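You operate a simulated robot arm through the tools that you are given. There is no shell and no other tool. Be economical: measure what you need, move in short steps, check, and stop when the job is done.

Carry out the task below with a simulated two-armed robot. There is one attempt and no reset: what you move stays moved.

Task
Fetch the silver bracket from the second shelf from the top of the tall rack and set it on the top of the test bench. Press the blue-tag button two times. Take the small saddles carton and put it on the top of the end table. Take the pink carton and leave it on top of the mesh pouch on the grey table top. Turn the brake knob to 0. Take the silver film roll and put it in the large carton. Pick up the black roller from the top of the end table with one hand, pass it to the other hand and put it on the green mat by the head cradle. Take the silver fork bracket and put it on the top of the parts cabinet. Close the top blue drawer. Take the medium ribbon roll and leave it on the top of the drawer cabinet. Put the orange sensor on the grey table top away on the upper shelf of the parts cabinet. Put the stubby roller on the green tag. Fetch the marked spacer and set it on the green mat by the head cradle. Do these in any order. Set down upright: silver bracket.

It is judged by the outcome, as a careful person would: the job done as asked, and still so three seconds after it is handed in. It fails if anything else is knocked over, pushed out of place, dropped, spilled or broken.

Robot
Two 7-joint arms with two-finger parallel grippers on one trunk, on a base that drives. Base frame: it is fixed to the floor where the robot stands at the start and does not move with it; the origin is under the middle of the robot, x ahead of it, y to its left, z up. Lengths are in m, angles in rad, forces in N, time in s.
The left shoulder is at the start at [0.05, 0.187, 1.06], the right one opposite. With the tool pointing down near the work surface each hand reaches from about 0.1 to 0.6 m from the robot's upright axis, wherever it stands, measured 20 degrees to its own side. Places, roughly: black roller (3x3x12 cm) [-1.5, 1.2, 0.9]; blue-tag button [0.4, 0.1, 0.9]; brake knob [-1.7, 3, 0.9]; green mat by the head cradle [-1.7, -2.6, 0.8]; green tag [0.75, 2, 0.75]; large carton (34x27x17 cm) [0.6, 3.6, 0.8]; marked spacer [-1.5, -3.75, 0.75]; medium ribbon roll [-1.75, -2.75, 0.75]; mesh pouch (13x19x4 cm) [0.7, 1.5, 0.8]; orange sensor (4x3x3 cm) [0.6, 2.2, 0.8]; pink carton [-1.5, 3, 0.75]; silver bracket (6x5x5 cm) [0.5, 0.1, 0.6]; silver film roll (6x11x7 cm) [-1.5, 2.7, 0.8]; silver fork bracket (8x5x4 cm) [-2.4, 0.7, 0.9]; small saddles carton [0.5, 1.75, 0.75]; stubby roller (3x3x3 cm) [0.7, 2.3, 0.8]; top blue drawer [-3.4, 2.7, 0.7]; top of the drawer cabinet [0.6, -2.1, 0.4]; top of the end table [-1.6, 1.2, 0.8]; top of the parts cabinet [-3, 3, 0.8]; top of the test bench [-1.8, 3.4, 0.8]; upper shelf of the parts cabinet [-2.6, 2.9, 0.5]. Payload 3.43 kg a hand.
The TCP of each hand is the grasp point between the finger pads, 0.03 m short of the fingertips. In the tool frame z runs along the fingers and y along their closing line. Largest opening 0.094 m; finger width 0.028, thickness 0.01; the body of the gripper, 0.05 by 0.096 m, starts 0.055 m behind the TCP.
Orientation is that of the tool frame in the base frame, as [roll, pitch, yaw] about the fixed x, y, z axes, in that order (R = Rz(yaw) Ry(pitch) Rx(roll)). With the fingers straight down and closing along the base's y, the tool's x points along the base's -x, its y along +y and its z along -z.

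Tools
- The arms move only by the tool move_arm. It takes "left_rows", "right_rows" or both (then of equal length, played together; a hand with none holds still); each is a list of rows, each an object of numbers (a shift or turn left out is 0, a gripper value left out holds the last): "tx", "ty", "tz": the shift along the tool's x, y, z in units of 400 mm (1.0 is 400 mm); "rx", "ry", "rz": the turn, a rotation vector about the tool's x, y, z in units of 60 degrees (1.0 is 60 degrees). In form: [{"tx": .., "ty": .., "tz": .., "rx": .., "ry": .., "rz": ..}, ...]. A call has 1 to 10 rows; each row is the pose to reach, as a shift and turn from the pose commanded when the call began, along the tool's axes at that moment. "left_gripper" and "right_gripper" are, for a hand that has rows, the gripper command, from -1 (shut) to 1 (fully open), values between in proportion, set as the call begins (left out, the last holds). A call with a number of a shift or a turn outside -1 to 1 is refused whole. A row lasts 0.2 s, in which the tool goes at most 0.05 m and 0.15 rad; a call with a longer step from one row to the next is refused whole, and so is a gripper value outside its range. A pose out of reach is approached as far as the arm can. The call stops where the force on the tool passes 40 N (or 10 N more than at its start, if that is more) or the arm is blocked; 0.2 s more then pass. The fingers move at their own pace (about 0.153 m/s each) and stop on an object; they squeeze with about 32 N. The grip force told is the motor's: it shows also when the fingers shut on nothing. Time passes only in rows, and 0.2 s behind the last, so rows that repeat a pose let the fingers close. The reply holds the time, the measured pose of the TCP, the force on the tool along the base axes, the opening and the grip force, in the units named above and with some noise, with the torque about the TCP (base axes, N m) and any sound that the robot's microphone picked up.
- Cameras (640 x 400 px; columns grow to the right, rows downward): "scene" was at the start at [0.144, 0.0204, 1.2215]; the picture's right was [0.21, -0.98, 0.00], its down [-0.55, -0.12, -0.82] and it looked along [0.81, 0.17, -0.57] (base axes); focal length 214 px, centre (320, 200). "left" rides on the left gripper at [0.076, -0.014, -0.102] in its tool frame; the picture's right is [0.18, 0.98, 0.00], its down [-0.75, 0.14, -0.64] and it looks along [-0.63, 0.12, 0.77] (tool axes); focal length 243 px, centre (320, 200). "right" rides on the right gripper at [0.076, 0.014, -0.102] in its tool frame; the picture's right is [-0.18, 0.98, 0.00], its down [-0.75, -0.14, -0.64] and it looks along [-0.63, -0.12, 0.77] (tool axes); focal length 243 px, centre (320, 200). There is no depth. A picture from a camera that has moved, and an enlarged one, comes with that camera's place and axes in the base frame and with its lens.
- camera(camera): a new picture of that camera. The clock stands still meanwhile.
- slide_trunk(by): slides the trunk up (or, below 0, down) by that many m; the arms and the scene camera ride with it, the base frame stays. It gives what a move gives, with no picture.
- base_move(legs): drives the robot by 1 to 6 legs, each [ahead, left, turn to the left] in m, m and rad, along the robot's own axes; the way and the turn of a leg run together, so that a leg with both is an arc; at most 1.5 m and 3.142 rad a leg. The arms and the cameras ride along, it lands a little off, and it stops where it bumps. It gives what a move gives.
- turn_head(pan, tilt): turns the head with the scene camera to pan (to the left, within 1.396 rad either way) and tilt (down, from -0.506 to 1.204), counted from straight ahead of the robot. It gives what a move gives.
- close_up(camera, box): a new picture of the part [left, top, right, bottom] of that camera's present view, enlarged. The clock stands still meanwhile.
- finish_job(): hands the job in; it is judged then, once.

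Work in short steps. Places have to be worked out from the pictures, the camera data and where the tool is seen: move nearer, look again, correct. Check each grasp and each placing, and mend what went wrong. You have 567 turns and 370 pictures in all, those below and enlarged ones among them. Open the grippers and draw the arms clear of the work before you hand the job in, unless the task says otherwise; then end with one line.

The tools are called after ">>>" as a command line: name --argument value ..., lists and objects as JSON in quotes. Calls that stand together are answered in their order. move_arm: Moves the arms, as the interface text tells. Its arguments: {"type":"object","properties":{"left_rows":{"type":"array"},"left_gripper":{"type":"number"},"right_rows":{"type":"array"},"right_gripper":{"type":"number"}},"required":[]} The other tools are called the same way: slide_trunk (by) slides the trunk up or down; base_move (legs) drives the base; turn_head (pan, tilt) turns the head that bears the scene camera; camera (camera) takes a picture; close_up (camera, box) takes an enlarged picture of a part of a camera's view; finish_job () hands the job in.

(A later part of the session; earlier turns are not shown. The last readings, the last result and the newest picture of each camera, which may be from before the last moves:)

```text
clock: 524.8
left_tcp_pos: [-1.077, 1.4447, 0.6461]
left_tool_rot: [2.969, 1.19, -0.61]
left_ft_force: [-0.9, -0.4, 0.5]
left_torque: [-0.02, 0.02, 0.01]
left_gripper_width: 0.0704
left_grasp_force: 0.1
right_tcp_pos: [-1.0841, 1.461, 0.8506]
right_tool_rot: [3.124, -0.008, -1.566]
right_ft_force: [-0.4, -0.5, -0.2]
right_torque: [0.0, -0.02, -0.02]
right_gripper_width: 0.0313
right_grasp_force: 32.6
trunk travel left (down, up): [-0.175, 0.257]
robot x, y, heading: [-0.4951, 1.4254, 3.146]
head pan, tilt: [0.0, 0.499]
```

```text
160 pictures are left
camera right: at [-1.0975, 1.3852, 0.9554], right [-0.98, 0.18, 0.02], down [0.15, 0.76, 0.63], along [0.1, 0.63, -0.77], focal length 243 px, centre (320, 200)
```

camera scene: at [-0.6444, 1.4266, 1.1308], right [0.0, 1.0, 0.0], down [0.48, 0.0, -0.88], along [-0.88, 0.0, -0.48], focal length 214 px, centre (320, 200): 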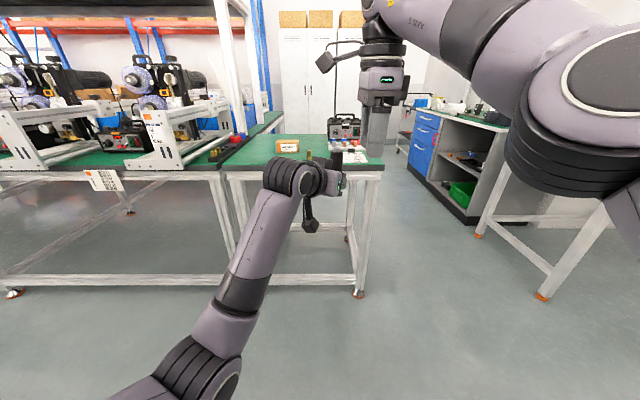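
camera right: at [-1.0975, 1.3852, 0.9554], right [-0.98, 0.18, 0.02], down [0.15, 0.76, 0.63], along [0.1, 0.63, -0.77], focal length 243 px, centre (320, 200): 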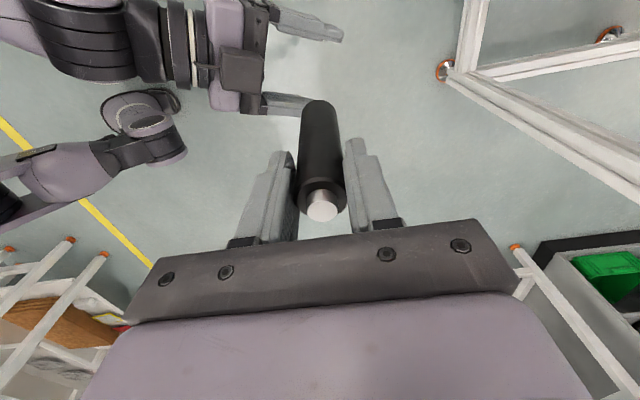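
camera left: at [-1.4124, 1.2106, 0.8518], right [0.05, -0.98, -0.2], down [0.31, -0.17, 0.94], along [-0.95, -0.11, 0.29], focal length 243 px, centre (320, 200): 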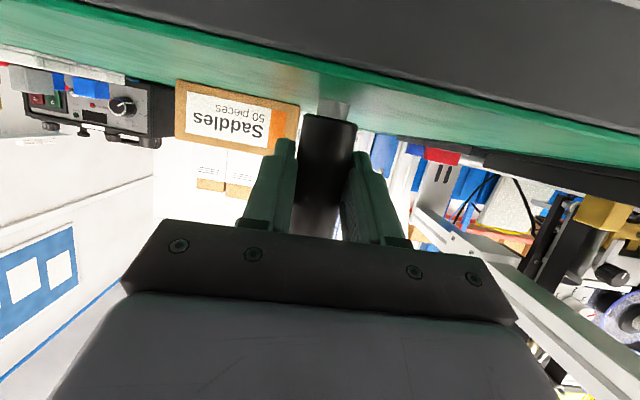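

Handover done—the right hand holds the roller. Separating hands and squaring the left tool.

>>> move_arm --right_rows '[{"tx": -0.08}, {"tx": -0.16}, {"tx": -0.24}, {"tx": -0.32}, {"tx": -0.4}]'

>>> move_arm --left_rows '[{"rx": -0.11, "rz": -0.044, "ty": 0.06}, {"rx": -0.22, "rz": -0.088, "ty": 0.12}, {"rx": -0.33, "rz": -0.132, "ty": 0.18}, {"rx": -0.44, "rz": -0.176, "ty": 0.24}, {"rx": -0.54, "rz": -0.217, "ty": 0.3}]'

>>> move_arm --left_rows '[{"ry": 0.14, "ty": 0.05, "tx": -0.05}, {"ry": 0.28, "ty": 0.1, "tx": -0.1}, {"ry": 0.42, "ty": 0.15, "tx": -0.15}, {"ry": 0.56, "ty": 0.2, "tx": -0.2}, {"ry": 0.7, "ty": 0.2, "tx": -0.25}, {"ry": 0.84, "ty": 0.2, "tx": -0.3}, {"ry": 0.98, "ty": 0.2, "tx": -0.35}]'

```text
clock: 526.0
left_tcp_pos: [-1.0767, 1.4438, 0.6462]
left_tool_rot: [2.972, 1.186, -0.607]
left_ft_force: [0.3, 0.1, -0.2]
left_torque: [-0.02, -0.03, -0.02]
left_gripper_width: 0.0705
left_grasp_force: 0.0
right_tcp_pos: [-1.086, 1.6227, 0.8495]
right_tool_rot: [3.126, -0.007, -1.564]
right_ft_force: [0.7, -0.6, 0.9]
right_torque: [-0.02, 0.01, 0.02]
right_gripper_width: 0.031
right_grasp_force: 31.6
trunk travel left (down, up): [-0.175, 0.257]
robot x, y, heading: [-0.4952, 1.4248, 3.142]
head pan, tilt: [0.0, 0.499]
```

```text
clock: 526.6
left_tcp_pos: [-1.1033, 1.3122, 0.6082]
left_tool_rot: [2.594, 1.104, -0.65]
left_ft_force: [-0.1, -1.1, 0.2]
left_torque: [0.03, -0.03, 0.0]
left_gripper_width: 0.0704
left_grasp_force: 0.2
right_tcp_pos: [-1.0856, 1.6207, 0.8494]
right_tool_rot: [3.126, -0.007, -1.566]
right_ft_force: [0.1, 0.4, -0.1]
right_torque: [0.01, -0.02, 0.01]
right_gripper_width: 0.0313
right_grasp_force: 32.0
trunk travel left (down, up): [-0.175, 0.257]
robot x, y, heading: [-0.4977, 1.424, 3.142]
head pan, tilt: [0.0, 0.499]
stopped in row 3 (left hand): the arm was blocked; the commanded pose is now the measured one
```

```text
clock: 528.2
left_tcp_pos: [-1.1396, 1.2705, 0.7515]
left_tool_rot: [2.906, 0.14, -0.184]
left_ft_force: [1.3, -0.7, 0.1]
left_torque: [-0.01, 0.01, 0.0]
left_gripper_width: 0.0707
left_grasp_force: 0.1
left hand out of reach, approached as far as the arm can: row 7
right_tcp_pos: [-1.087, 1.6219, 0.8498]
right_tool_rot: [3.125, -0.006, -1.564]
right_ft_force: [-0.4, 0.2, -0.9]
right_torque: [0.01, 0.0, -0.03]
right_gripper_width: 0.0308
right_grasp_force: 31.6
trunk travel left (down, up): [-0.175, 0.257]
robot x, y, heading: [-0.4967, 1.4243, 3.142]
head pan, tilt: [0.0, 0.499]
```

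Now to the south end. I'll look along the aisle toward −y first.

>>> turn_head --pan 1.35 --tilt 0.3

>>> camera --camera "scene"

```text
clock: 529.7
left_tcp_pos: [-1.1399, 1.27, 0.7518]
left_tool_rot: [2.905, 0.144, -0.184]
left_ft_force: [0.4, -0.5, -1.0]
left_torque: [0.0, 0.01, -0.03]
left_gripper_width: 0.0704
left_grasp_force: 0.0
right_tcp_pos: [-1.0871, 1.6217, 0.85]
right_tool_rot: [3.126, -0.007, -1.565]
right_ft_force: [-0.2, 0.1, -0.1]
right_torque: [0.02, -0.02, 0.0]
right_gripper_width: 0.031
right_grasp_force: 32.0
trunk travel left (down, up): [-0.175, 0.257]
robot x, y, heading: [-0.4952, 1.4237, 3.142]
head pan, tilt: [1.349, 0.3]
```

```text
159 pictures are left
camera scene: at [-0.5739, 1.3351, 1.1492], right [-0.98, 0.22, 0.0], down [0.07, 0.29, -0.96], along [-0.21, -0.93, -0.3], focal length 214 px, centre (320, 200)
```

scene: 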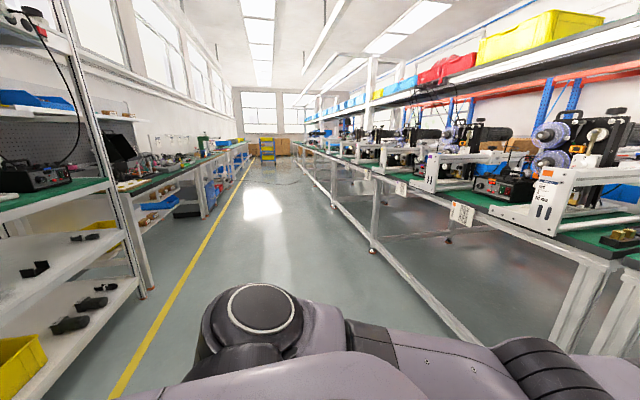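

The aisle is clear. Strafing left (−y) about 3.9 m in legs.

>>> base_move --legs '[[0, 1.4, 0], [0, 1.4, 0]]'

>>> turn_head --pan 0.7 --tilt 0.4

>>> camera --camera "scene"

```text
clock: 553.9
left_tcp_pos: [-1.1547, -1.4808, 0.7512]
left_tool_rot: [2.903, 0.141, -0.203]
left_ft_force: [-0.6, 0.2, 0.9]
left_torque: [-0.03, 0.01, 0.01]
left_gripper_width: 0.0706
left_grasp_force: 0.0
right_tcp_pos: [-1.0973, -1.1311, 0.8486]
right_tool_rot: [3.125, -0.008, -1.58]
right_ft_force: [0.7, 0.7, -0.2]
right_torque: [0.02, 0.01, 0.0]
right_gripper_width: 0.0295
right_grasp_force: 31.9
trunk travel left (down, up): [-0.175, 0.257]
robot x, y, heading: [-0.5019, -1.3379, 3.12]
head pan, tilt: [1.349, 0.3]
```

```text
clock: 554.9
left_tcp_pos: [-1.1545, -1.4817, 0.7508]
left_tool_rot: [2.905, 0.142, -0.201]
left_ft_force: [0.2, -0.7, 0.1]
left_torque: [-0.01, -0.03, 0.02]
left_gripper_width: 0.0703
left_grasp_force: 0.1
right_tcp_pos: [-1.0943, -1.1313, 0.8491]
right_tool_rot: [3.125, -0.005, -1.582]
right_ft_force: [0.3, -0.4, 0.4]
right_torque: [-0.02, -0.04, 0.0]
right_gripper_width: 0.0293
right_grasp_force: 32.3
trunk travel left (down, up): [-0.175, 0.257]
robot x, y, heading: [-0.5066, -1.3388, 3.121]
head pan, tilt: [0.7, 0.4]
```

```text
158 pictures are left
camera scene: at [-0.6372, -1.3941, 1.14], right [-0.63, 0.78, 0.0], down [0.3, 0.25, -0.92], along [-0.71, -0.58, -0.39], focal length 214 px, centre (320, 200)
```

scene: 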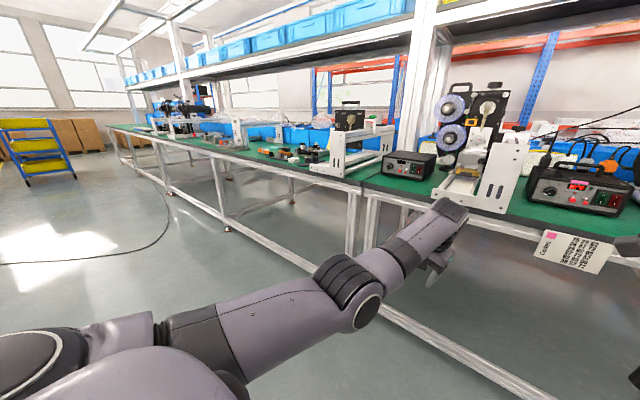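

>>> base_move --legs '[[0, 1.15, 0.02]]'

>>> turn_head --pan 0.2 --tilt 0.45

>>> camera --camera "scene"

```text
clock: 565.4
left_tcp_pos: [-1.1527, -2.6611, 0.7528]
left_tool_rot: [2.904, 0.142, -0.17]
left_ft_force: [-0.1, 1.1, -0.2]
left_torque: [0.0, -0.02, -0.01]
left_gripper_width: 0.0706
left_grasp_force: 0.1
right_tcp_pos: [-1.1035, -2.3083, 0.8503]
right_tool_rot: [3.125, -0.006, -1.552]
right_ft_force: [0.1, -0.3, 0.6]
right_torque: [0.01, -0.01, 0.03]
right_gripper_width: 0.0292
right_grasp_force: 32.3
trunk travel left (down, up): [-0.175, 0.257]
robot x, y, heading: [-0.5086, -2.4979, -3.135]
head pan, tilt: [0.7, 0.4]
```

```text
clock: 566.3
left_tcp_pos: [-1.1529, -2.6611, 0.7519]
left_tool_rot: [2.903, 0.141, -0.17]
left_ft_force: [0.0, 0.1, -0.3]
left_torque: [0.02, 0.01, 0.03]
left_gripper_width: 0.0705
left_grasp_force: 0.1
right_tcp_pos: [-1.1037, -2.3099, 0.8506]
right_tool_rot: [3.125, -0.006, -1.553]
right_ft_force: [0.1, -0.4, -1.0]
right_torque: [0.0, 0.01, 0.0]
right_gripper_width: 0.029
right_grasp_force: 31.8
trunk travel left (down, up): [-0.175, 0.257]
robot x, y, heading: [-0.5099, -2.499, -3.128]
head pan, tilt: [0.201, 0.45]
```

```text
157 pictures are left
camera scene: at [-0.6578, -2.5173, 1.1353], right [-0.21, 0.98, 0.0], down [0.43, 0.09, -0.9], along [-0.88, -0.19, -0.44], focal length 214 px, centre (320, 200)
```

scene: 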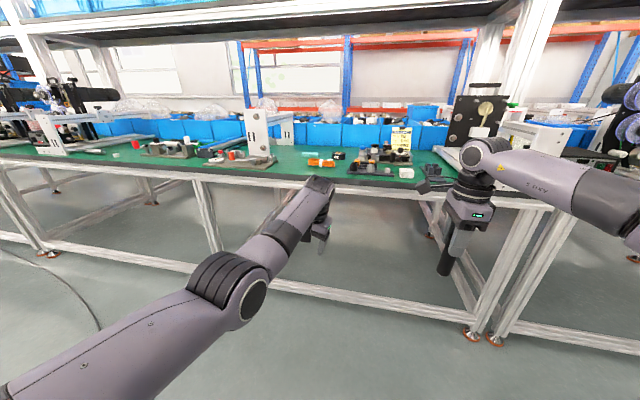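

Zooming on the bench ahead for the head cradle, mat and ribbon rolls.

>>> close_up --camera "scene" --box '[270, 110, 462, 230]'

>>> close_up --camera "scene" --box '[100, 90, 292, 210]'

```text
3.33 times, centred on (366, 170) of scene
camera zoom: at [-0.6578, -2.5173, 1.1353], right [-0.21, 0.98, 0.0], down [0.43, 0.09, -0.9], along [-0.88, -0.19, -0.44], focal length 715 px, centre (167, 300)
```

zoom: 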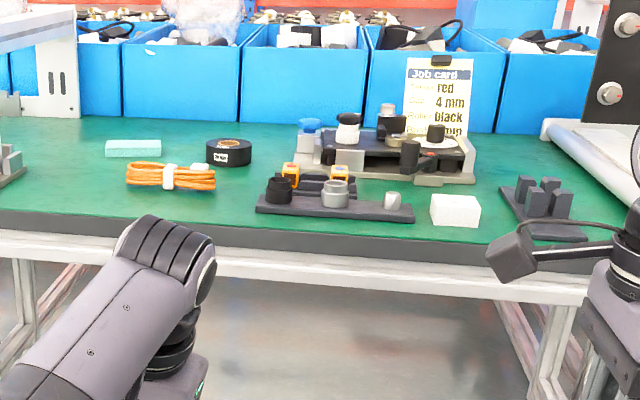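

```text
3.33 times, centred on (196, 150) of scene
camera zoom: at [-0.6578, -2.5173, 1.1353], right [-0.21, 0.98, 0.0], down [0.43, 0.09, -0.9], along [-0.88, -0.19, -0.44], focal length 715 px, centre (733, 367)
```

zoom: 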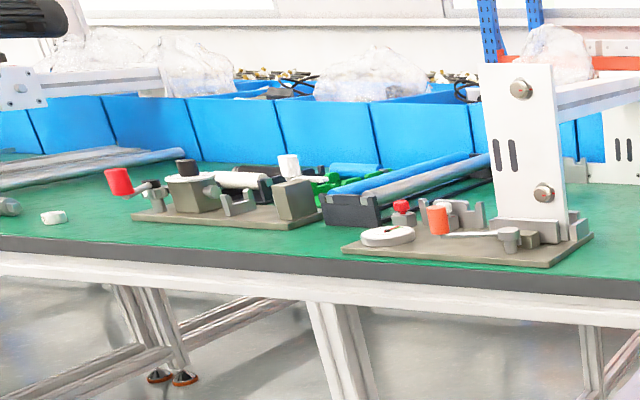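

I'll raise the trunk 0.25 m for clearance, then move ahead 0.35 m and look down at the bench.

>>> slide_trunk --by 0.25

>>> base_move --legs '[[0.35, 0, -0.01]]'

>>> turn_head --pan 0.1 --tilt 0.6

>>> camera --camera "scene"

```text
clock: 568.9
left_tcp_pos: [-1.1522, -2.6608, 1.0014]
left_tool_rot: [2.905, 0.141, -0.168]
left_ft_force: [-0.2, -0.5, 0.0]
left_torque: [0.02, 0.0, -0.02]
left_gripper_width: 0.0707
left_grasp_force: 0.0
right_tcp_pos: [-1.1043, -2.3087, 1.1003]
right_tool_rot: [3.126, -0.006, -1.551]
right_ft_force: [0.1, 0.5, -0.4]
right_torque: [0.01, -0.01, -0.03]
right_gripper_width: 0.029
right_grasp_force: 32.4
trunk travel left (down, up): [-0.425, 0.007]
robot x, y, heading: [-0.5071, -2.4996, -3.13]
head pan, tilt: [0.201, 0.45]
```

```text
clock: 571.1
left_tcp_pos: [-1.5011, -2.6606, 1.0022]
left_tool_rot: [2.905, 0.141, -0.176]
left_ft_force: [0.1, 1.2, 0.0]
left_torque: [0.03, -0.02, 0.04]
left_gripper_width: 0.0706
left_grasp_force: 0.1
right_tcp_pos: [-1.4504, -2.3088, 1.0994]
right_tool_rot: [3.126, -0.007, -1.556]
right_ft_force: [0.2, 0.6, -1.9]
right_torque: [-0.03, -0.04, 0.0]
right_gripper_width: 0.029
right_grasp_force: 32.2
trunk travel left (down, up): [-0.425, 0.007]
robot x, y, heading: [-0.8507, -2.5027, -3.137]
head pan, tilt: [0.201, 0.45]
```

```text
clock: 571.9
left_tcp_pos: [-1.4998, -2.6616, 1.0024]
left_tool_rot: [2.905, 0.142, -0.175]
left_ft_force: [-1.2, 0.2, 0.5]
left_torque: [-0.01, 0.01, 0.0]
left_gripper_width: 0.0706
left_grasp_force: 0.1
right_tcp_pos: [-1.4496, -2.3091, 1.0987]
right_tool_rot: [3.125, -0.007, -1.558]
right_ft_force: [-0.4, -0.3, 0.0]
right_torque: [-0.01, 0.04, -0.01]
right_gripper_width: 0.0295
right_grasp_force: 31.8
trunk travel left (down, up): [-0.425, 0.007]
robot x, y, heading: [-0.8528, -2.4999, -3.134]
head pan, tilt: [0.099, 0.6]
```

```text
154 pictures are left
camera scene: at [-1.0028, -2.5103, 1.3718], right [-0.11, 0.99, 0.0], down [0.56, 0.06, -0.83], along [-0.82, -0.09, -0.56], focal length 214 px, centre (320, 200)
```

scene: 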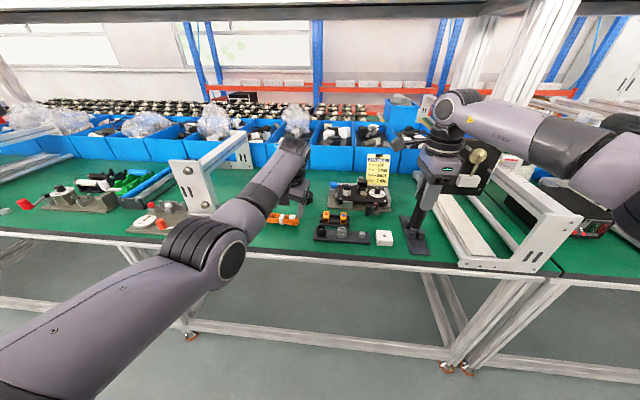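

>>> close_up --camera "scene" --box '[250, 150, 442, 270]'

>>> camera --camera "left"

```text
3.33 times, centred on (346, 210) of scene
camera zoom: at [-1.0028, -2.5103, 1.3718], right [-0.11, 0.99, 0.0], down [0.56, 0.06, -0.83], along [-0.82, -0.09, -0.56], focal length 715 px, centre (233, 167)
```

zoom: 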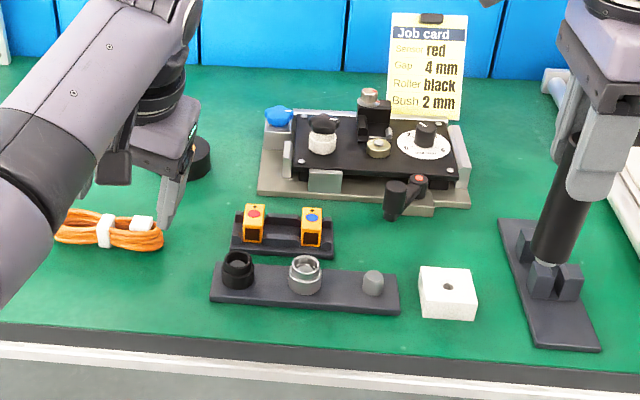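

```text
152 pictures are left
camera left: at [-1.4043, -2.639, 1.0861], right [0.04, -0.98, 0.2], down [-0.64, 0.13, 0.76], along [-0.77, -0.16, -0.62], focal length 243 px, centre (320, 200)
```

left: 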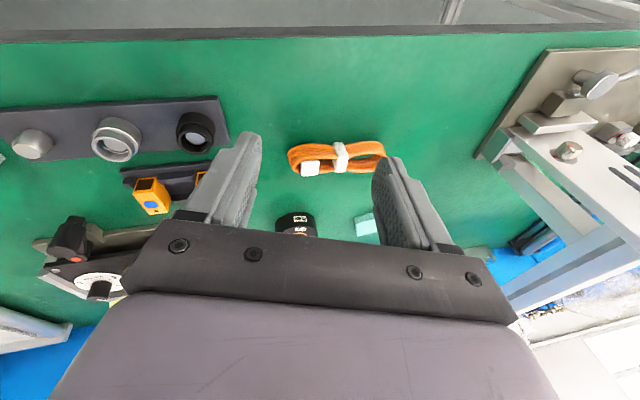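

Bench top z≈0.85. A clear green area lies at about (-1.65, -2.31), between the fixture and the cradle. Driving ahead 0.2 m to bring the roller above it.

>>> base_move --legs '[[0.2, 0, 0]]'

>>> turn_head --pan -0.1 --tilt 0.85

>>> camera --camera "scene"

>>> camera --camera "right"

```text
clock: 573.5
left_tcp_pos: [-1.7008, -2.6621, 1.0021]
left_tool_rot: [2.904, 0.142, -0.176]
left_ft_force: [0.1, -0.7, -0.5]
left_torque: [0.01, 0.0, -0.02]
left_gripper_width: 0.0706
left_grasp_force: 0.2
right_tcp_pos: [-1.652, -2.3103, 1.0996]
right_tool_rot: [3.125, -0.007, -1.557]
right_ft_force: [0.0, -0.2, -0.7]
right_torque: [-0.02, -0.02, 0.0]
right_gripper_width: 0.0292
right_grasp_force: 32.1
trunk travel left (down, up): [-0.425, 0.007]
robot x, y, heading: [-1.0594, -2.5042, -3.133]
head pan, tilt: [0.099, 0.6]
```

```text
clock: 574.2
left_tcp_pos: [-1.7017, -2.6632, 1.0016]
left_tool_rot: [2.905, 0.14, -0.176]
left_ft_force: [-0.2, 0.1, 0.7]
left_torque: [-0.02, -0.01, 0.04]
left_gripper_width: 0.0706
left_grasp_force: 0.1
right_tcp_pos: [-1.6515, -2.3117, 1.0994]
right_tool_rot: [3.126, -0.008, -1.558]
right_ft_force: [-0.3, -0.9, -1.9]
right_torque: [-0.03, 0.01, 0.02]
right_gripper_width: 0.0291
right_grasp_force: 32.2
trunk travel left (down, up): [-0.425, 0.007]
robot x, y, heading: [-1.0591, -2.5072, -3.136]
head pan, tilt: [-0.099, 0.85]
```

```text
151 pictures are left
camera scene: at [-1.1942, -2.4951, 1.3509], right [0.09, 1.0, 0.0], down [0.75, -0.07, -0.66], along [-0.66, 0.06, -0.75], focal length 214 px, centre (320, 200)
```

scene: 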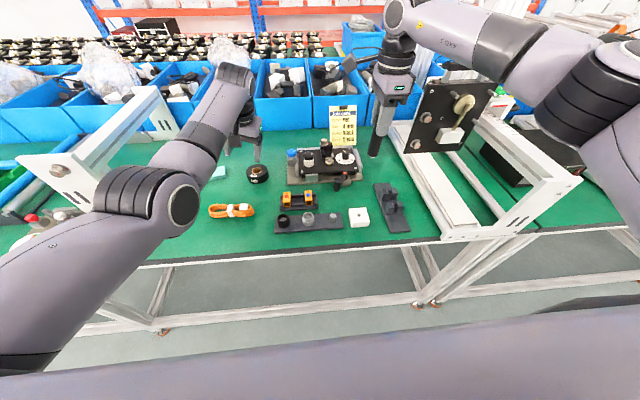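

```text
150 pictures are left
camera right: at [-1.6636, -2.3871, 1.2033], right [-0.99, 0.17, 0.01], down [0.14, 0.76, 0.63], along [0.1, 0.63, -0.77], focal length 243 px, centre (320, 200)
```

right: 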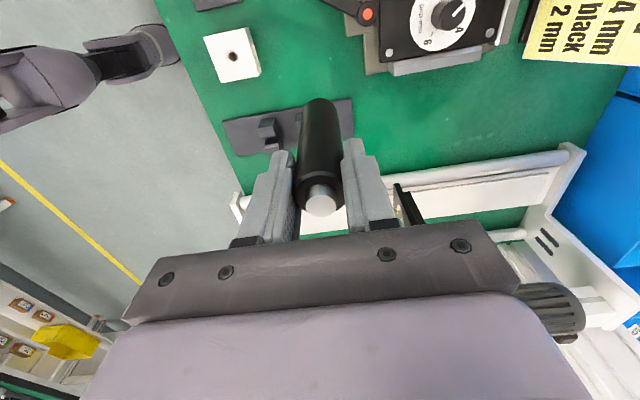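

Free spot verified at (-1.647, -2.33). Shifting 2 cm and lowering.

>>> move_arm --right_rows '[{"tx": 0.05, "tz": 0.08}, {"tx": 0.05, "tz": 0.18}, {"tx": 0.05, "tz": 0.28}, {"tx": 0.05, "tz": 0.34}]'

>>> camera --camera "right"

>>> close_up --camera "scene" --box '[300, 110, 460, 250]'

```text
clock: 575.2
left_tcp_pos: [-1.7014, -2.6635, 1.0021]
left_tool_rot: [2.904, 0.143, -0.177]
left_ft_force: [-0.2, 0.1, 0.3]
left_torque: [0.02, 0.02, 0.02]
left_gripper_width: 0.0702
left_grasp_force: 0.0
right_tcp_pos: [-1.6519, -2.3299, 0.962]
right_tool_rot: [3.127, -0.007, -1.558]
right_ft_force: [0.6, -0.3, -1.0]
right_torque: [0.0, 0.03, -0.02]
right_gripper_width: 0.0295
right_grasp_force: 32.7
trunk travel left (down, up): [-0.425, 0.007]
robot x, y, heading: [-1.0586, -2.5069, -3.136]
head pan, tilt: [-0.099, 0.85]
```

```text
149 pictures are left
camera right: at [-1.6641, -2.4062, 1.0665], right [-0.99, 0.17, 0.01], down [0.14, 0.76, 0.63], along [0.1, 0.63, -0.77], focal length 243 px, centre (320, 200)
```

right: 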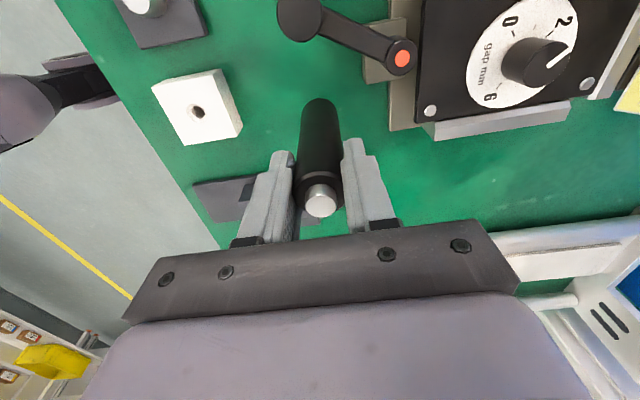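

```text
2.86 times, centred on (380, 180) of scene
camera zoom: at [-1.1943, -2.4949, 1.3508], right [0.09, 1.0, 0.0], down [0.75, -0.07, -0.66], along [-0.66, 0.06, -0.75], focal length 613 px, centre (149, 257)
```

zoom: 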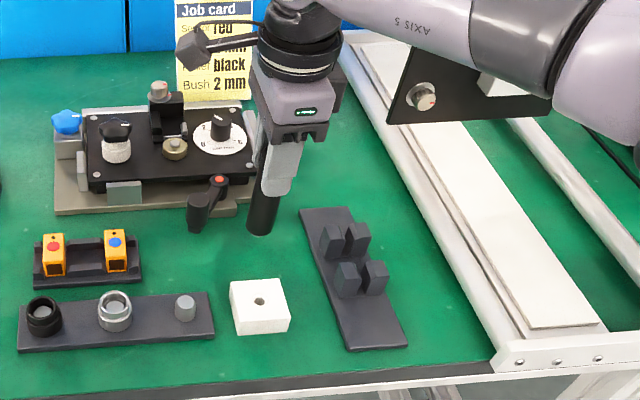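

Good spacing. Lowering to contact.

>>> move_arm --right_rows '[{"tz": 0.015}, {"tz": 0.03}]'

>>> move_arm --right_rows '[{"tz": 0.01}, {"tz": 0.02}]'

>>> move_arm --right_rows '[{"tz": 0.008}, {"tz": 0.016}]'

```text
clock: 575.8
left_tcp_pos: [-1.7017, -2.6628, 1.0002]
left_tool_rot: [2.904, 0.14, -0.177]
left_ft_force: [0.3, -0.2, -0.8]
left_torque: [0.0, -0.04, 0.0]
left_gripper_width: 0.0705
left_grasp_force: 0.1
right_tcp_pos: [-1.6525, -2.3323, 0.9504]
right_tool_rot: [3.124, -0.008, -1.558]
right_ft_force: [0.0, -0.2, -1.4]
right_torque: [0.01, -0.02, -0.03]
right_gripper_width: 0.0292
right_grasp_force: 31.6
trunk travel left (down, up): [-0.425, 0.007]
robot x, y, heading: [-1.0559, -2.5033, -3.135]
head pan, tilt: [-0.099, 0.85]
```

```text
clock: 576.4
left_tcp_pos: [-1.7001, -2.6625, 1.0038]
left_tool_rot: [2.904, 0.143, -0.178]
left_ft_force: [1.3, -0.3, -0.6]
left_torque: [0.03, -0.03, -0.03]
left_gripper_width: 0.0705
left_grasp_force: 0.1
right_tcp_pos: [-1.6526, -2.3335, 0.9468]
right_tool_rot: [3.121, -0.007, -1.557]
right_ft_force: [3.3, 1.4, 16.2]
right_torque: [0.29, -0.4, 0.02]
right_gripper_width: 0.0294
right_grasp_force: 32.1
trunk travel left (down, up): [-0.425, 0.007]
robot x, y, heading: [-1.0531, -2.502, -3.136]
head pan, tilt: [-0.099, 0.85]
```

```text
clock: 577.0
left_tcp_pos: [-1.6992, -2.6623, 1.0029]
left_tool_rot: [2.904, 0.143, -0.179]
left_ft_force: [0.0, 0.3, -0.1]
left_torque: [0.0, -0.04, 0.03]
left_gripper_width: 0.0706
left_grasp_force: 0.0
right_tcp_pos: [-1.6533, -2.3328, 0.9464]
right_tool_rot: [3.119, -0.008, -1.555]
right_ft_force: [10.8, 1.2, 18.0]
right_torque: [0.32, -1.16, -0.04]
right_gripper_width: 0.0293
right_grasp_force: 31.9
trunk travel left (down, up): [-0.425, 0.007]
robot x, y, heading: [-1.0581, -2.5025, -3.136]
head pan, tilt: [-0.099, 0.85]
stopped in row 2 (right hand): the force on the tool passed its limit at 42 N (the readings are from after the stop); the commanded pose is now the measured one
```

The roller leans ~8° in the grip. I'll lift 2 cm, rotate the tool to make it vertical, and check.

>>> move_arm --right_rows '[{"tz": -0.05}, {"tz": -0.05, "ry": -0.064}, {"tz": -0.05, "ry": -0.128}, {"tz": -0.05, "ry": -0.128}]'

>>> turn_head --pan -0.3 --tilt 0.7

>>> camera --camera "right"

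>>> close_up --camera "scene" --box '[250, 110, 410, 210]'

```text
clock: 578.0
left_tcp_pos: [-1.7013, -2.6625, 1.0015]
left_tool_rot: [2.904, 0.139, -0.176]
left_ft_force: [-1.1, 0.1, -0.2]
left_torque: [-0.02, 0.0, -0.02]
left_gripper_width: 0.0704
left_grasp_force: 0.0
right_tcp_pos: [-1.6536, -2.3313, 0.9642]
right_tool_rot: [3.119, 0.126, -1.561]
right_ft_force: [-0.2, 0.2, -1.0]
right_torque: [0.01, 0.02, 0.0]
right_gripper_width: 0.0292
right_grasp_force: 32.0
trunk travel left (down, up): [-0.425, 0.007]
robot x, y, heading: [-1.0587, -2.5026, -3.134]
head pan, tilt: [-0.099, 0.85]
```

```text
clock: 578.8
left_tcp_pos: [-1.7014, -2.6622, 1.0019]
left_tool_rot: [2.904, 0.14, -0.176]
left_ft_force: [0.6, 0.0, -0.6]
left_torque: [0.01, -0.02, -0.02]
left_gripper_width: 0.0705
left_grasp_force: 0.0
right_tcp_pos: [-1.6557, -2.3315, 0.9628]
right_tool_rot: [3.117, 0.125, -1.559]
right_ft_force: [-0.4, -0.4, -1.7]
right_torque: [-0.01, 0.01, 0.03]
right_gripper_width: 0.0291
right_grasp_force: 32.1
trunk travel left (down, up): [-0.425, 0.007]
robot x, y, heading: [-1.0563, -2.5037, -3.133]
head pan, tilt: [-0.3, 0.7]
```

```text
147 pictures are left
camera right: at [-1.6664, -2.4207, 1.0573], right [-0.98, 0.17, 0.05], down [0.15, 0.67, 0.73], along [0.09, 0.72, -0.68], focal length 243 px, centre (320, 200)
```

right: 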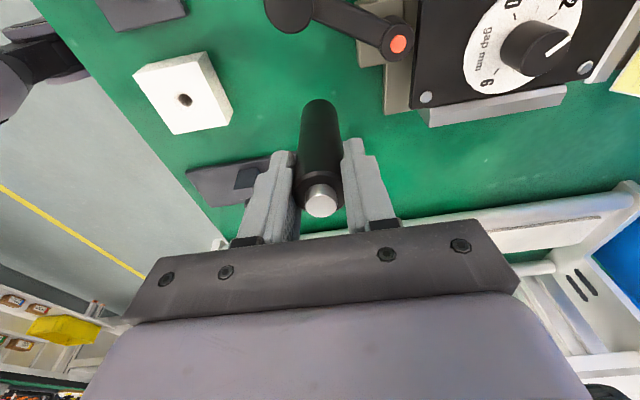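

```text
4.00 times, centred on (330, 160) of scene
camera zoom: at [-1.1976, -2.4777, 1.3631], right [0.29, 0.96, 0.0], down [0.62, -0.19, -0.76], along [-0.73, 0.22, -0.64], focal length 858 px, centre (280, 360)
```

zoom: 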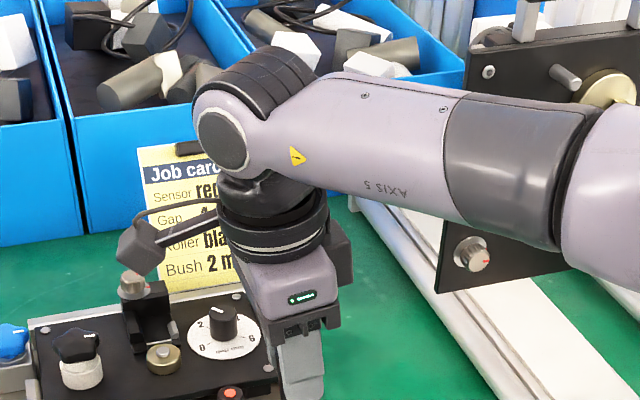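

Geometry says it's now within ~2° of vertical. Lowering again gently.

>>> move_arm --right_rows '[{"tz": 0.02, "tx": -0.0025}, {"tz": 0.03, "tx": -0.004}]'

>>> move_arm --right_rows '[{"tz": 0.008}, {"tz": 0.016}]'

```text
clock: 579.4
left_tcp_pos: [-1.7004, -2.6618, 1.001]
left_tool_rot: [2.903, 0.142, -0.176]
left_ft_force: [-0.2, -0.6, -0.1]
left_torque: [0.01, -0.04, 0.04]
left_gripper_width: 0.0705
left_grasp_force: 0.1
right_tcp_pos: [-1.6543, -2.3302, 0.952]
right_tool_rot: [3.116, 0.125, -1.56]
right_ft_force: [-0.4, -0.5, -1.2]
right_torque: [0.0, 0.01, 0.05]
right_gripper_width: 0.0293
right_grasp_force: 32.0
trunk travel left (down, up): [-0.425, 0.007]
robot x, y, heading: [-1.0561, -2.5052, -3.133]
head pan, tilt: [-0.3, 0.7]
```

```text
clock: 580.0
left_tcp_pos: [-1.7007, -2.6623, 1.0024]
left_tool_rot: [2.903, 0.145, -0.176]
left_ft_force: [0.3, -1.0, -0.6]
left_torque: [-0.01, -0.01, -0.03]
left_gripper_width: 0.0703
left_grasp_force: 0.0
right_tcp_pos: [-1.654, -2.3284, 0.9478]
right_tool_rot: [3.115, 0.127, -1.56]
right_ft_force: [0.2, 0.3, 2.8]
right_torque: [-0.06, -0.04, 0.0]
right_gripper_width: 0.0293
right_grasp_force: 32.0
trunk travel left (down, up): [-0.425, 0.007]
robot x, y, heading: [-1.0525, -2.5061, -3.136]
head pan, tilt: [-0.3, 0.7]
```

Light contact (2.8 N). A hair more, then slow release.

>>> move_arm --right_rows '[{"tz": 0.005}, {"tz": 0.005}]'

>>> move_arm --right_rows '[{"tz": 0}, {"tz": 0}, {"tz": 0}]' --right_gripper -0.1

>>> camera --camera "right"

```text
clock: 580.5
left_tcp_pos: [-1.6998, -2.6624, 1.003]
left_tool_rot: [2.903, 0.141, -0.177]
left_ft_force: [0.1, -0.6, -0.7]
left_torque: [0.01, -0.02, -0.03]
left_gripper_width: 0.0705
left_grasp_force: 0.0
right_tcp_pos: [-1.6555, -2.3288, 0.9464]
right_tool_rot: [3.114, 0.124, -1.562]
right_ft_force: [1.7, -0.1, 16.2]
right_torque: [-0.02, -0.14, -0.02]
right_gripper_width: 0.0292
right_grasp_force: 32.2
trunk travel left (down, up): [-0.425, 0.007]
robot x, y, heading: [-1.0579, -2.5007, -3.125]
head pan, tilt: [-0.3, 0.7]
```

```text
clock: 581.4
left_tcp_pos: [-1.7011, -2.6622, 1.0025]
left_tool_rot: [2.902, 0.144, -0.177]
left_ft_force: [0.8, 0.3, 0.2]
left_torque: [0.02, 0.01, 0.0]
left_gripper_width: 0.0703
left_grasp_force: 0.0
right_tcp_pos: [-1.6551, -2.3282, 0.9434]
right_tool_rot: [3.118, 0.126, -1.559]
right_ft_force: [-0.4, -0.4, 0.4]
right_torque: [-0.01, 0.01, 0.0]
right_gripper_width: 0.0425
right_grasp_force: 0.0
trunk travel left (down, up): [-0.425, 0.007]
robot x, y, heading: [-1.0608, -2.505, -3.135]
head pan, tilt: [-0.3, 0.7]
```

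```text
145 pictures are left
camera right: at [-1.6666, -2.4167, 1.0373], right [-0.98, 0.17, 0.05], down [0.15, 0.67, 0.73], along [0.09, 0.72, -0.68], focal length 243 px, centre (320, 200)
```

right: 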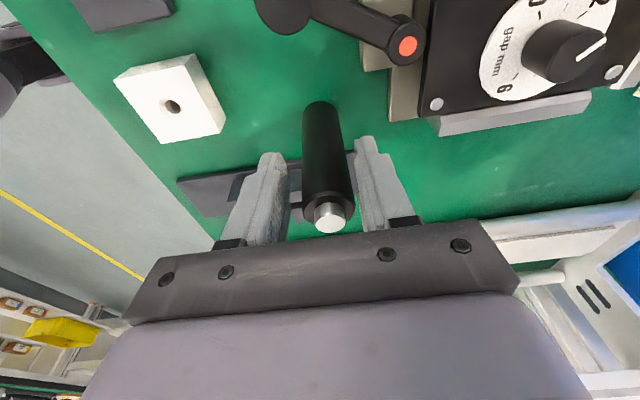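

The roller stands on its own. Rising straight up.

>>> move_arm --right_rows '[{"tz": -0.05, "tx": -0.006}, {"tz": -0.12, "tx": -0.015}, {"tz": -0.22, "tx": -0.028}, {"tz": -0.32, "tx": -0.04}, {"tz": -0.42, "tx": -0.053}]'

>>> camera --camera "right"

```text
clock: 582.5
left_tcp_pos: [-1.7013, -2.6627, 1.0014]
left_tool_rot: [2.903, 0.143, -0.177]
left_ft_force: [0.2, 0.7, 0.2]
left_torque: [0.02, -0.02, -0.03]
left_gripper_width: 0.0706
left_grasp_force: 0.0
right_tcp_pos: [-1.6493, -2.33, 1.1159]
right_tool_rot: [3.117, 0.126, -1.561]
right_ft_force: [-0.6, 0.2, 1.0]
right_torque: [-0.01, -0.01, 0.01]
right_gripper_width: 0.0424
right_grasp_force: 0.0
trunk travel left (down, up): [-0.425, 0.007]
robot x, y, heading: [-1.0565, -2.501, -3.132]
head pan, tilt: [-0.3, 0.7]
```

```text
144 pictures are left
camera right: at [-1.6609, -2.4183, 1.2078], right [-0.98, 0.17, 0.05], down [0.15, 0.67, 0.73], along [0.09, 0.72, -0.68], focal length 243 px, centre (320, 200)
```

right: 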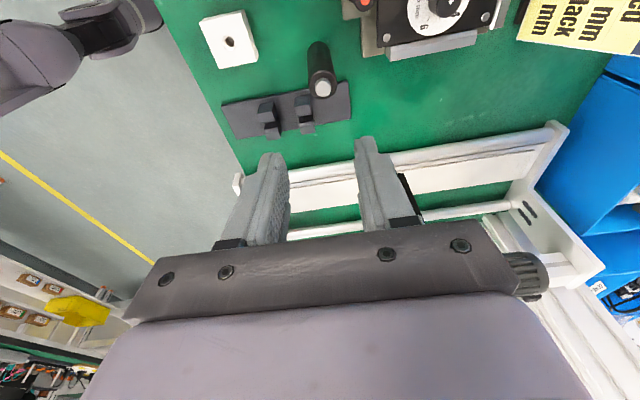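

Roller is standing on the mat by the cradle. Now the ribbon roll: zooming with the scene camera.

>>> turn_head --pan 0.15 --tilt 0.8

>>> camera --camera "scene"

>>> close_up --camera "scene" --box '[230, 130, 390, 230]'

```text
clock: 583.5
left_tcp_pos: [-1.7009, -2.6625, 1.001]
left_tool_rot: [2.906, 0.139, -0.178]
left_ft_force: [-0.5, 0.0, 0.8]
left_torque: [-0.03, 0.0, 0.02]
left_gripper_width: 0.0703
left_grasp_force: 0.2
right_tcp_pos: [-1.6492, -2.3293, 1.1129]
right_tool_rot: [3.119, 0.127, -1.561]
right_ft_force: [0.6, -0.8, -0.5]
right_torque: [0.03, 0.0, -0.02]
right_gripper_width: 0.0421
right_grasp_force: 0.0
trunk travel left (down, up): [-0.425, 0.007]
robot x, y, heading: [-1.0574, -2.5025, -3.131]
head pan, tilt: [0.15, 0.799]
```

```text
143 pictures are left
camera scene: at [-1.1959, -2.5148, 1.3549], right [-0.16, 0.99, 0.0], down [0.71, 0.11, -0.7], along [-0.69, -0.11, -0.72], focal length 214 px, centre (320, 200)
```

scene: 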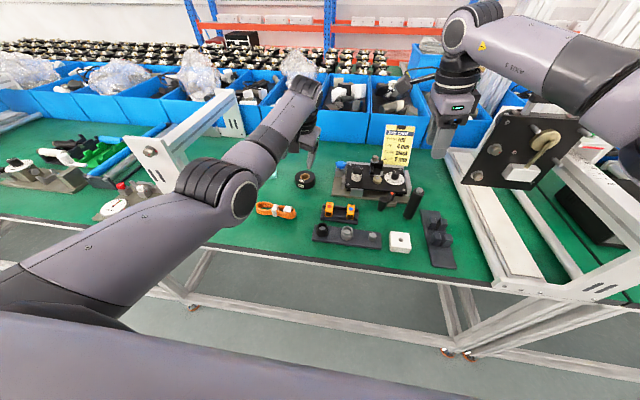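

```text
4.00 times, centred on (310, 180) of scene
camera zoom: at [-1.1959, -2.5148, 1.3549], right [-0.16, 0.99, 0.0], down [0.71, 0.11, -0.7], along [-0.69, -0.11, -0.72], focal length 858 px, centre (360, 280)
```

zoom: 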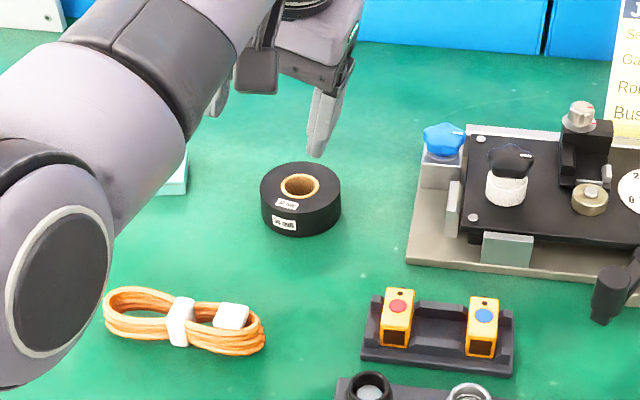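

>>> close_up --camera "scene" --box '[291, 166, 323, 192]'

```text
15.38 times, centred on (307, 179) of scene
camera zoom: at [-1.1959, -2.5148, 1.3549], right [-0.16, 0.99, 0.0], down [0.71, 0.11, -0.7], along [-0.69, -0.11, -0.72], focal length 3300 px, centre (520, 523)
```

zoom: 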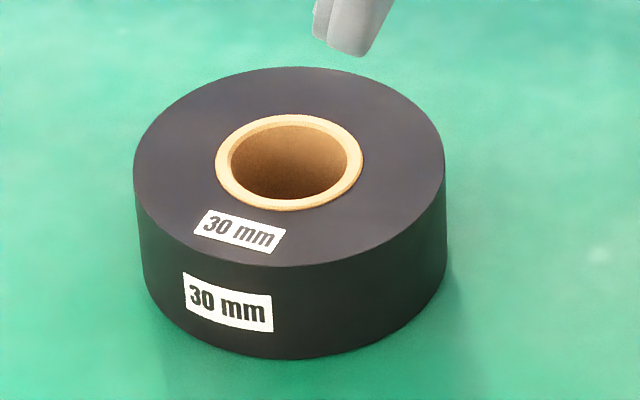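

That ribbon roll (30 mm) at ≈(-1.745, -2.654) matches the listed place. I'll square the left tool above it and open fully.

>>> move_arm --left_rows '[{"rx": 0.075, "ry": 0.045, "rz": -0.057, "tz": -0.03}, {"rx": 0.15, "ry": 0.09, "rz": -0.114, "tz": -0.05}, {"rx": 0.225, "ry": 0.134, "rz": -0.17, "tz": -0.05, "tx": -0.05}, {"rx": 0.225, "ry": 0.134, "rz": -0.17, "tz": -0.05, "tx": -0.08}]' --left_gripper 1

>>> camera --camera "left"

```text
clock: 584.5
left_tcp_pos: [-1.6873, -2.6547, 1.0238]
left_tool_rot: [-3.126, 0.024, 0.018]
left_ft_force: [-0.5, -0.4, 0.7]
left_torque: [0.0, 0.01, -0.01]
left_gripper_width: 0.094
left_grasp_force: 0.0
left hand out of reach, approached as far as the arm can: row 2, 3, 4
right_tcp_pos: [-1.6498, -2.3297, 1.1143]
right_tool_rot: [3.118, 0.125, -1.559]
right_ft_force: [0.1, 0.8, 0.5]
right_torque: [0.01, -0.02, -0.01]
right_gripper_width: 0.0421
right_grasp_force: 0.1
trunk travel left (down, up): [-0.425, 0.007]
robot x, y, heading: [-1.0546, -2.5054, -3.135]
head pan, tilt: [0.15, 0.799]
```

```text
140 pictures are left
camera left: at [-1.6081, -2.6412, 1.1253], right [0.2, -0.98, -0.02], down [-0.74, -0.16, 0.66], along [-0.65, -0.12, -0.75], focal length 243 px, centre (320, 200)
```

left: 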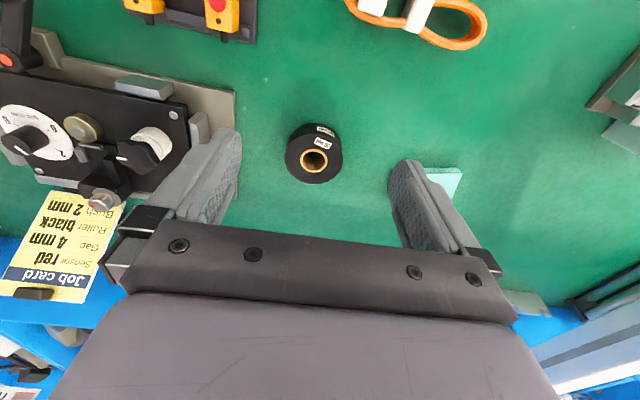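

Ribbon roll at (-1.752, -2.659). I'll drive ahead 0.1 m for reach and descend over it.

>>> base_move --legs '[[0.1, 0, 0]]'

>>> move_arm --left_rows '[{"tx": 0.08, "ty": 0.01, "tz": 0.03}, {"tx": 0.08, "ty": 0.01, "tz": 0.12}, {"tx": 0.08, "ty": 0.01, "tz": 0.2}]'

>>> camera --camera "left"

```text
clock: 585.6
left_tcp_pos: [-1.7866, -2.6529, 1.0244]
left_tool_rot: [-3.126, 0.022, 0.014]
left_ft_force: [0.1, -0.4, 0.0]
left_torque: [-0.02, 0.02, 0.0]
left_gripper_width: 0.094
left_grasp_force: 0.1
right_tcp_pos: [-1.7487, -2.3285, 1.1134]
right_tool_rot: [3.119, 0.125, -1.564]
right_ft_force: [-0.1, 0.5, -0.8]
right_torque: [0.04, -0.01, -0.01]
right_gripper_width: 0.0424
right_grasp_force: 0.1
trunk travel left (down, up): [-0.425, 0.007]
robot x, y, heading: [-1.1563, -2.5044, -3.138]
head pan, tilt: [0.15, 0.799]
```

```text
clock: 586.4
left_tcp_pos: [-1.7554, -2.6566, 0.9458]
left_tool_rot: [-3.126, 0.023, 0.016]
left_ft_force: [-1.3, -0.4, -0.4]
left_torque: [0.01, -0.01, 0.02]
left_gripper_width: 0.0941
left_grasp_force: 0.0
right_tcp_pos: [-1.748, -2.3291, 1.1145]
right_tool_rot: [3.118, 0.125, -1.563]
right_ft_force: [-0.3, 0.2, 0.1]
right_torque: [-0.01, 0.01, -0.02]
right_gripper_width: 0.0424
right_grasp_force: 0.0
trunk travel left (down, up): [-0.425, 0.007]
robot x, y, heading: [-1.1596, -2.5051, -3.133]
head pan, tilt: [0.15, 0.799]
```

```text
139 pictures are left
camera left: at [-1.6762, -2.6424, 1.0465], right [0.2, -0.98, -0.02], down [-0.74, -0.16, 0.66], along [-0.65, -0.12, -0.75], focal length 243 px, centre (320, 200)
```

left: 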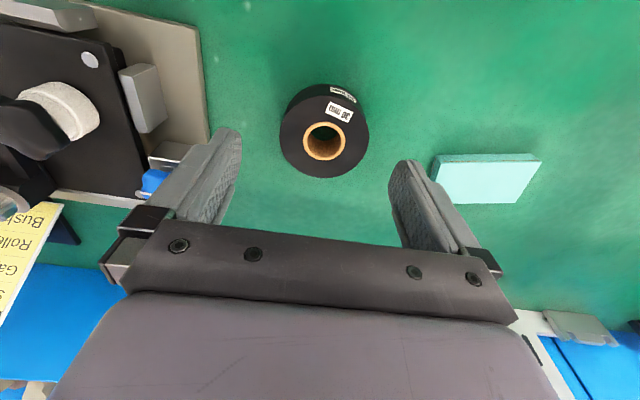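

Well centred. Descending and closing.

>>> move_arm --left_rows '[{"tz": 0.06, "ty": 0.007}, {"tz": 0.12, "ty": 0.007}, {"tz": 0.145, "ty": 0.007}]'

>>> move_arm --left_rows '[{"tz": 0}, {"tz": 0}, {"tz": 0}]' --left_gripper -1

>>> move_arm --left_rows '[{"tz": -0.06}, {"tz": -0.15}, {"tz": -0.25}, {"tz": -0.35}]'

>>> camera --camera "left"

```text
clock: 587.2
left_tcp_pos: [-1.757, -2.6577, 0.8847]
left_tool_rot: [-3.126, 0.023, 0.014]
left_ft_force: [-0.2, 0.3, -0.1]
left_torque: [0.01, 0.02, -0.02]
left_gripper_width: 0.0941
left_grasp_force: 0.0
right_tcp_pos: [-1.7483, -2.3292, 1.1135]
right_tool_rot: [3.116, 0.125, -1.564]
right_ft_force: [-1.0, -0.8, -0.5]
right_torque: [0.0, -0.01, 0.01]
right_gripper_width: 0.0424
right_grasp_force: 0.0
trunk travel left (down, up): [-0.425, 0.007]
robot x, y, heading: [-1.1545, -2.5068, -3.139]
head pan, tilt: [0.15, 0.799]
```

```text
clock: 588.0
left_tcp_pos: [-1.7585, -2.6582, 0.8858]
left_tool_rot: [-3.126, 0.023, 0.014]
left_ft_force: [-0.6, -0.6, -1.3]
left_torque: [-0.03, 0.02, -0.01]
left_gripper_width: 0.0698
left_grasp_force: 32.3
right_tcp_pos: [-1.7481, -2.3287, 1.114]
right_tool_rot: [3.117, 0.127, -1.565]
right_ft_force: [-0.2, 0.3, 0.0]
right_torque: [0.0, -0.01, 0.02]
right_gripper_width: 0.0422
right_grasp_force: 0.2
trunk travel left (down, up): [-0.425, 0.007]
robot x, y, heading: [-1.1567, -2.5047, -3.14]
head pan, tilt: [0.15, 0.799]
```

```text
clock: 589.0
left_tcp_pos: [-1.7552, -2.6607, 1.026]
left_tool_rot: [-3.127, 0.023, 0.015]
left_ft_force: [0.4, 0.2, -0.9]
left_torque: [0.01, -0.03, -0.01]
left_gripper_width: 0.0702
left_grasp_force: 31.7
right_tcp_pos: [-1.7472, -2.329, 1.114]
right_tool_rot: [3.119, 0.126, -1.564]
right_ft_force: [0.2, 0.5, 0.2]
right_torque: [0.01, 0.03, 0.01]
right_gripper_width: 0.0422
right_grasp_force: 0.0
trunk travel left (down, up): [-0.425, 0.007]
robot x, y, heading: [-1.1547, -2.5058, -3.137]
head pan, tilt: [0.15, 0.799]
```

```text
138 pictures are left
camera left: at [-1.6759, -2.6464, 1.1262], right [0.2, -0.98, -0.02], down [-0.74, -0.16, 0.66], along [-0.65, -0.12, -0.75], focal length 243 px, centre (320, 200)
```

left: 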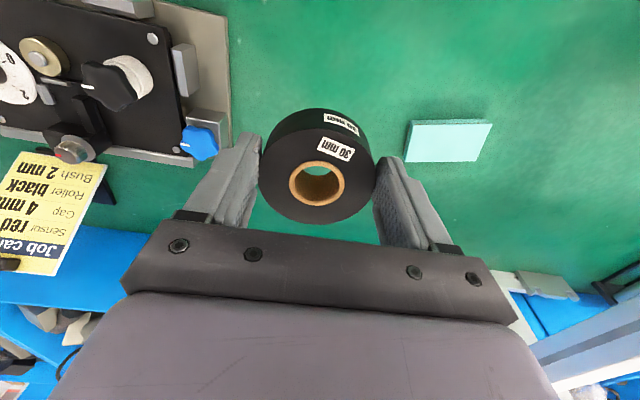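

Ribbon roll held. I'll deliver it first: back away, turn to face the drawer cabinet at (0.6, −2.1).

>>> base_move --legs '[[-0.5, 0, 0], [0, 0, 1.57], [0, 0, 1.57]]'

>>> turn_head --pan 0.2 --tilt 0.6

>>> camera --camera "scene"

```text
clock: 599.5
left_tcp_pos: [-0.0456, -2.3625, 1.0248]
left_tool_rot: [-3.125, 0.023, 3.126]
left_ft_force: [0.2, 0.1, -0.7]
left_torque: [0.0, 0.03, 0.01]
left_gripper_width: 0.0701
left_grasp_force: 31.7
right_tcp_pos: [-0.0618, -2.6937, 1.113]
right_tool_rot: [3.116, 0.126, 1.549]
right_ft_force: [-0.1, 0.3, 0.4]
right_torque: [0.0, -0.01, 0.02]
right_gripper_width: 0.0423
right_grasp_force: 0.1
trunk travel left (down, up): [-0.425, 0.007]
robot x, y, heading: [-0.6489, -2.5019, -0.027]
head pan, tilt: [0.15, 0.799]
```

```text
clock: 600.3
left_tcp_pos: [-0.0452, -2.3639, 1.0246]
left_tool_rot: [-3.126, 0.023, 3.126]
left_ft_force: [-0.5, -0.1, -0.8]
left_torque: [-0.02, -0.01, 0.01]
left_gripper_width: 0.0699
left_grasp_force: 31.9
right_tcp_pos: [-0.0613, -2.6945, 1.1131]
right_tool_rot: [3.118, 0.124, 1.549]
right_ft_force: [-0.5, 0.0, -0.1]
right_torque: [-0.02, -0.02, -0.01]
right_gripper_width: 0.0422
right_grasp_force: 0.1
trunk travel left (down, up): [-0.425, 0.007]
robot x, y, heading: [-0.6485, -2.5034, -0.026]
head pan, tilt: [0.201, 0.6]
```

```text
137 pictures are left
camera scene: at [-0.5043, -2.4855, 1.3717], right [0.17, -0.98, 0.0], down [-0.56, -0.1, -0.82], along [0.81, 0.14, -0.57], focal length 214 px, centre (320, 200)
```

scene: 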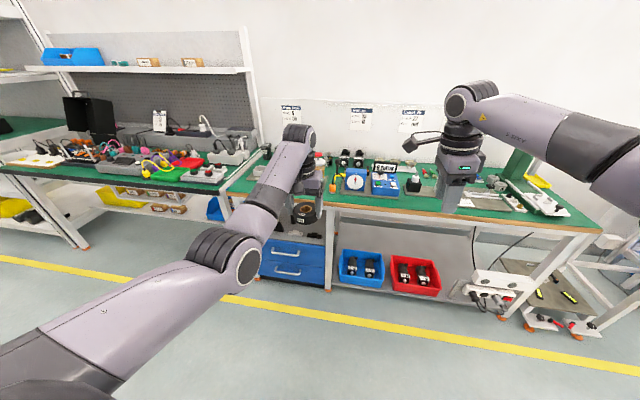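

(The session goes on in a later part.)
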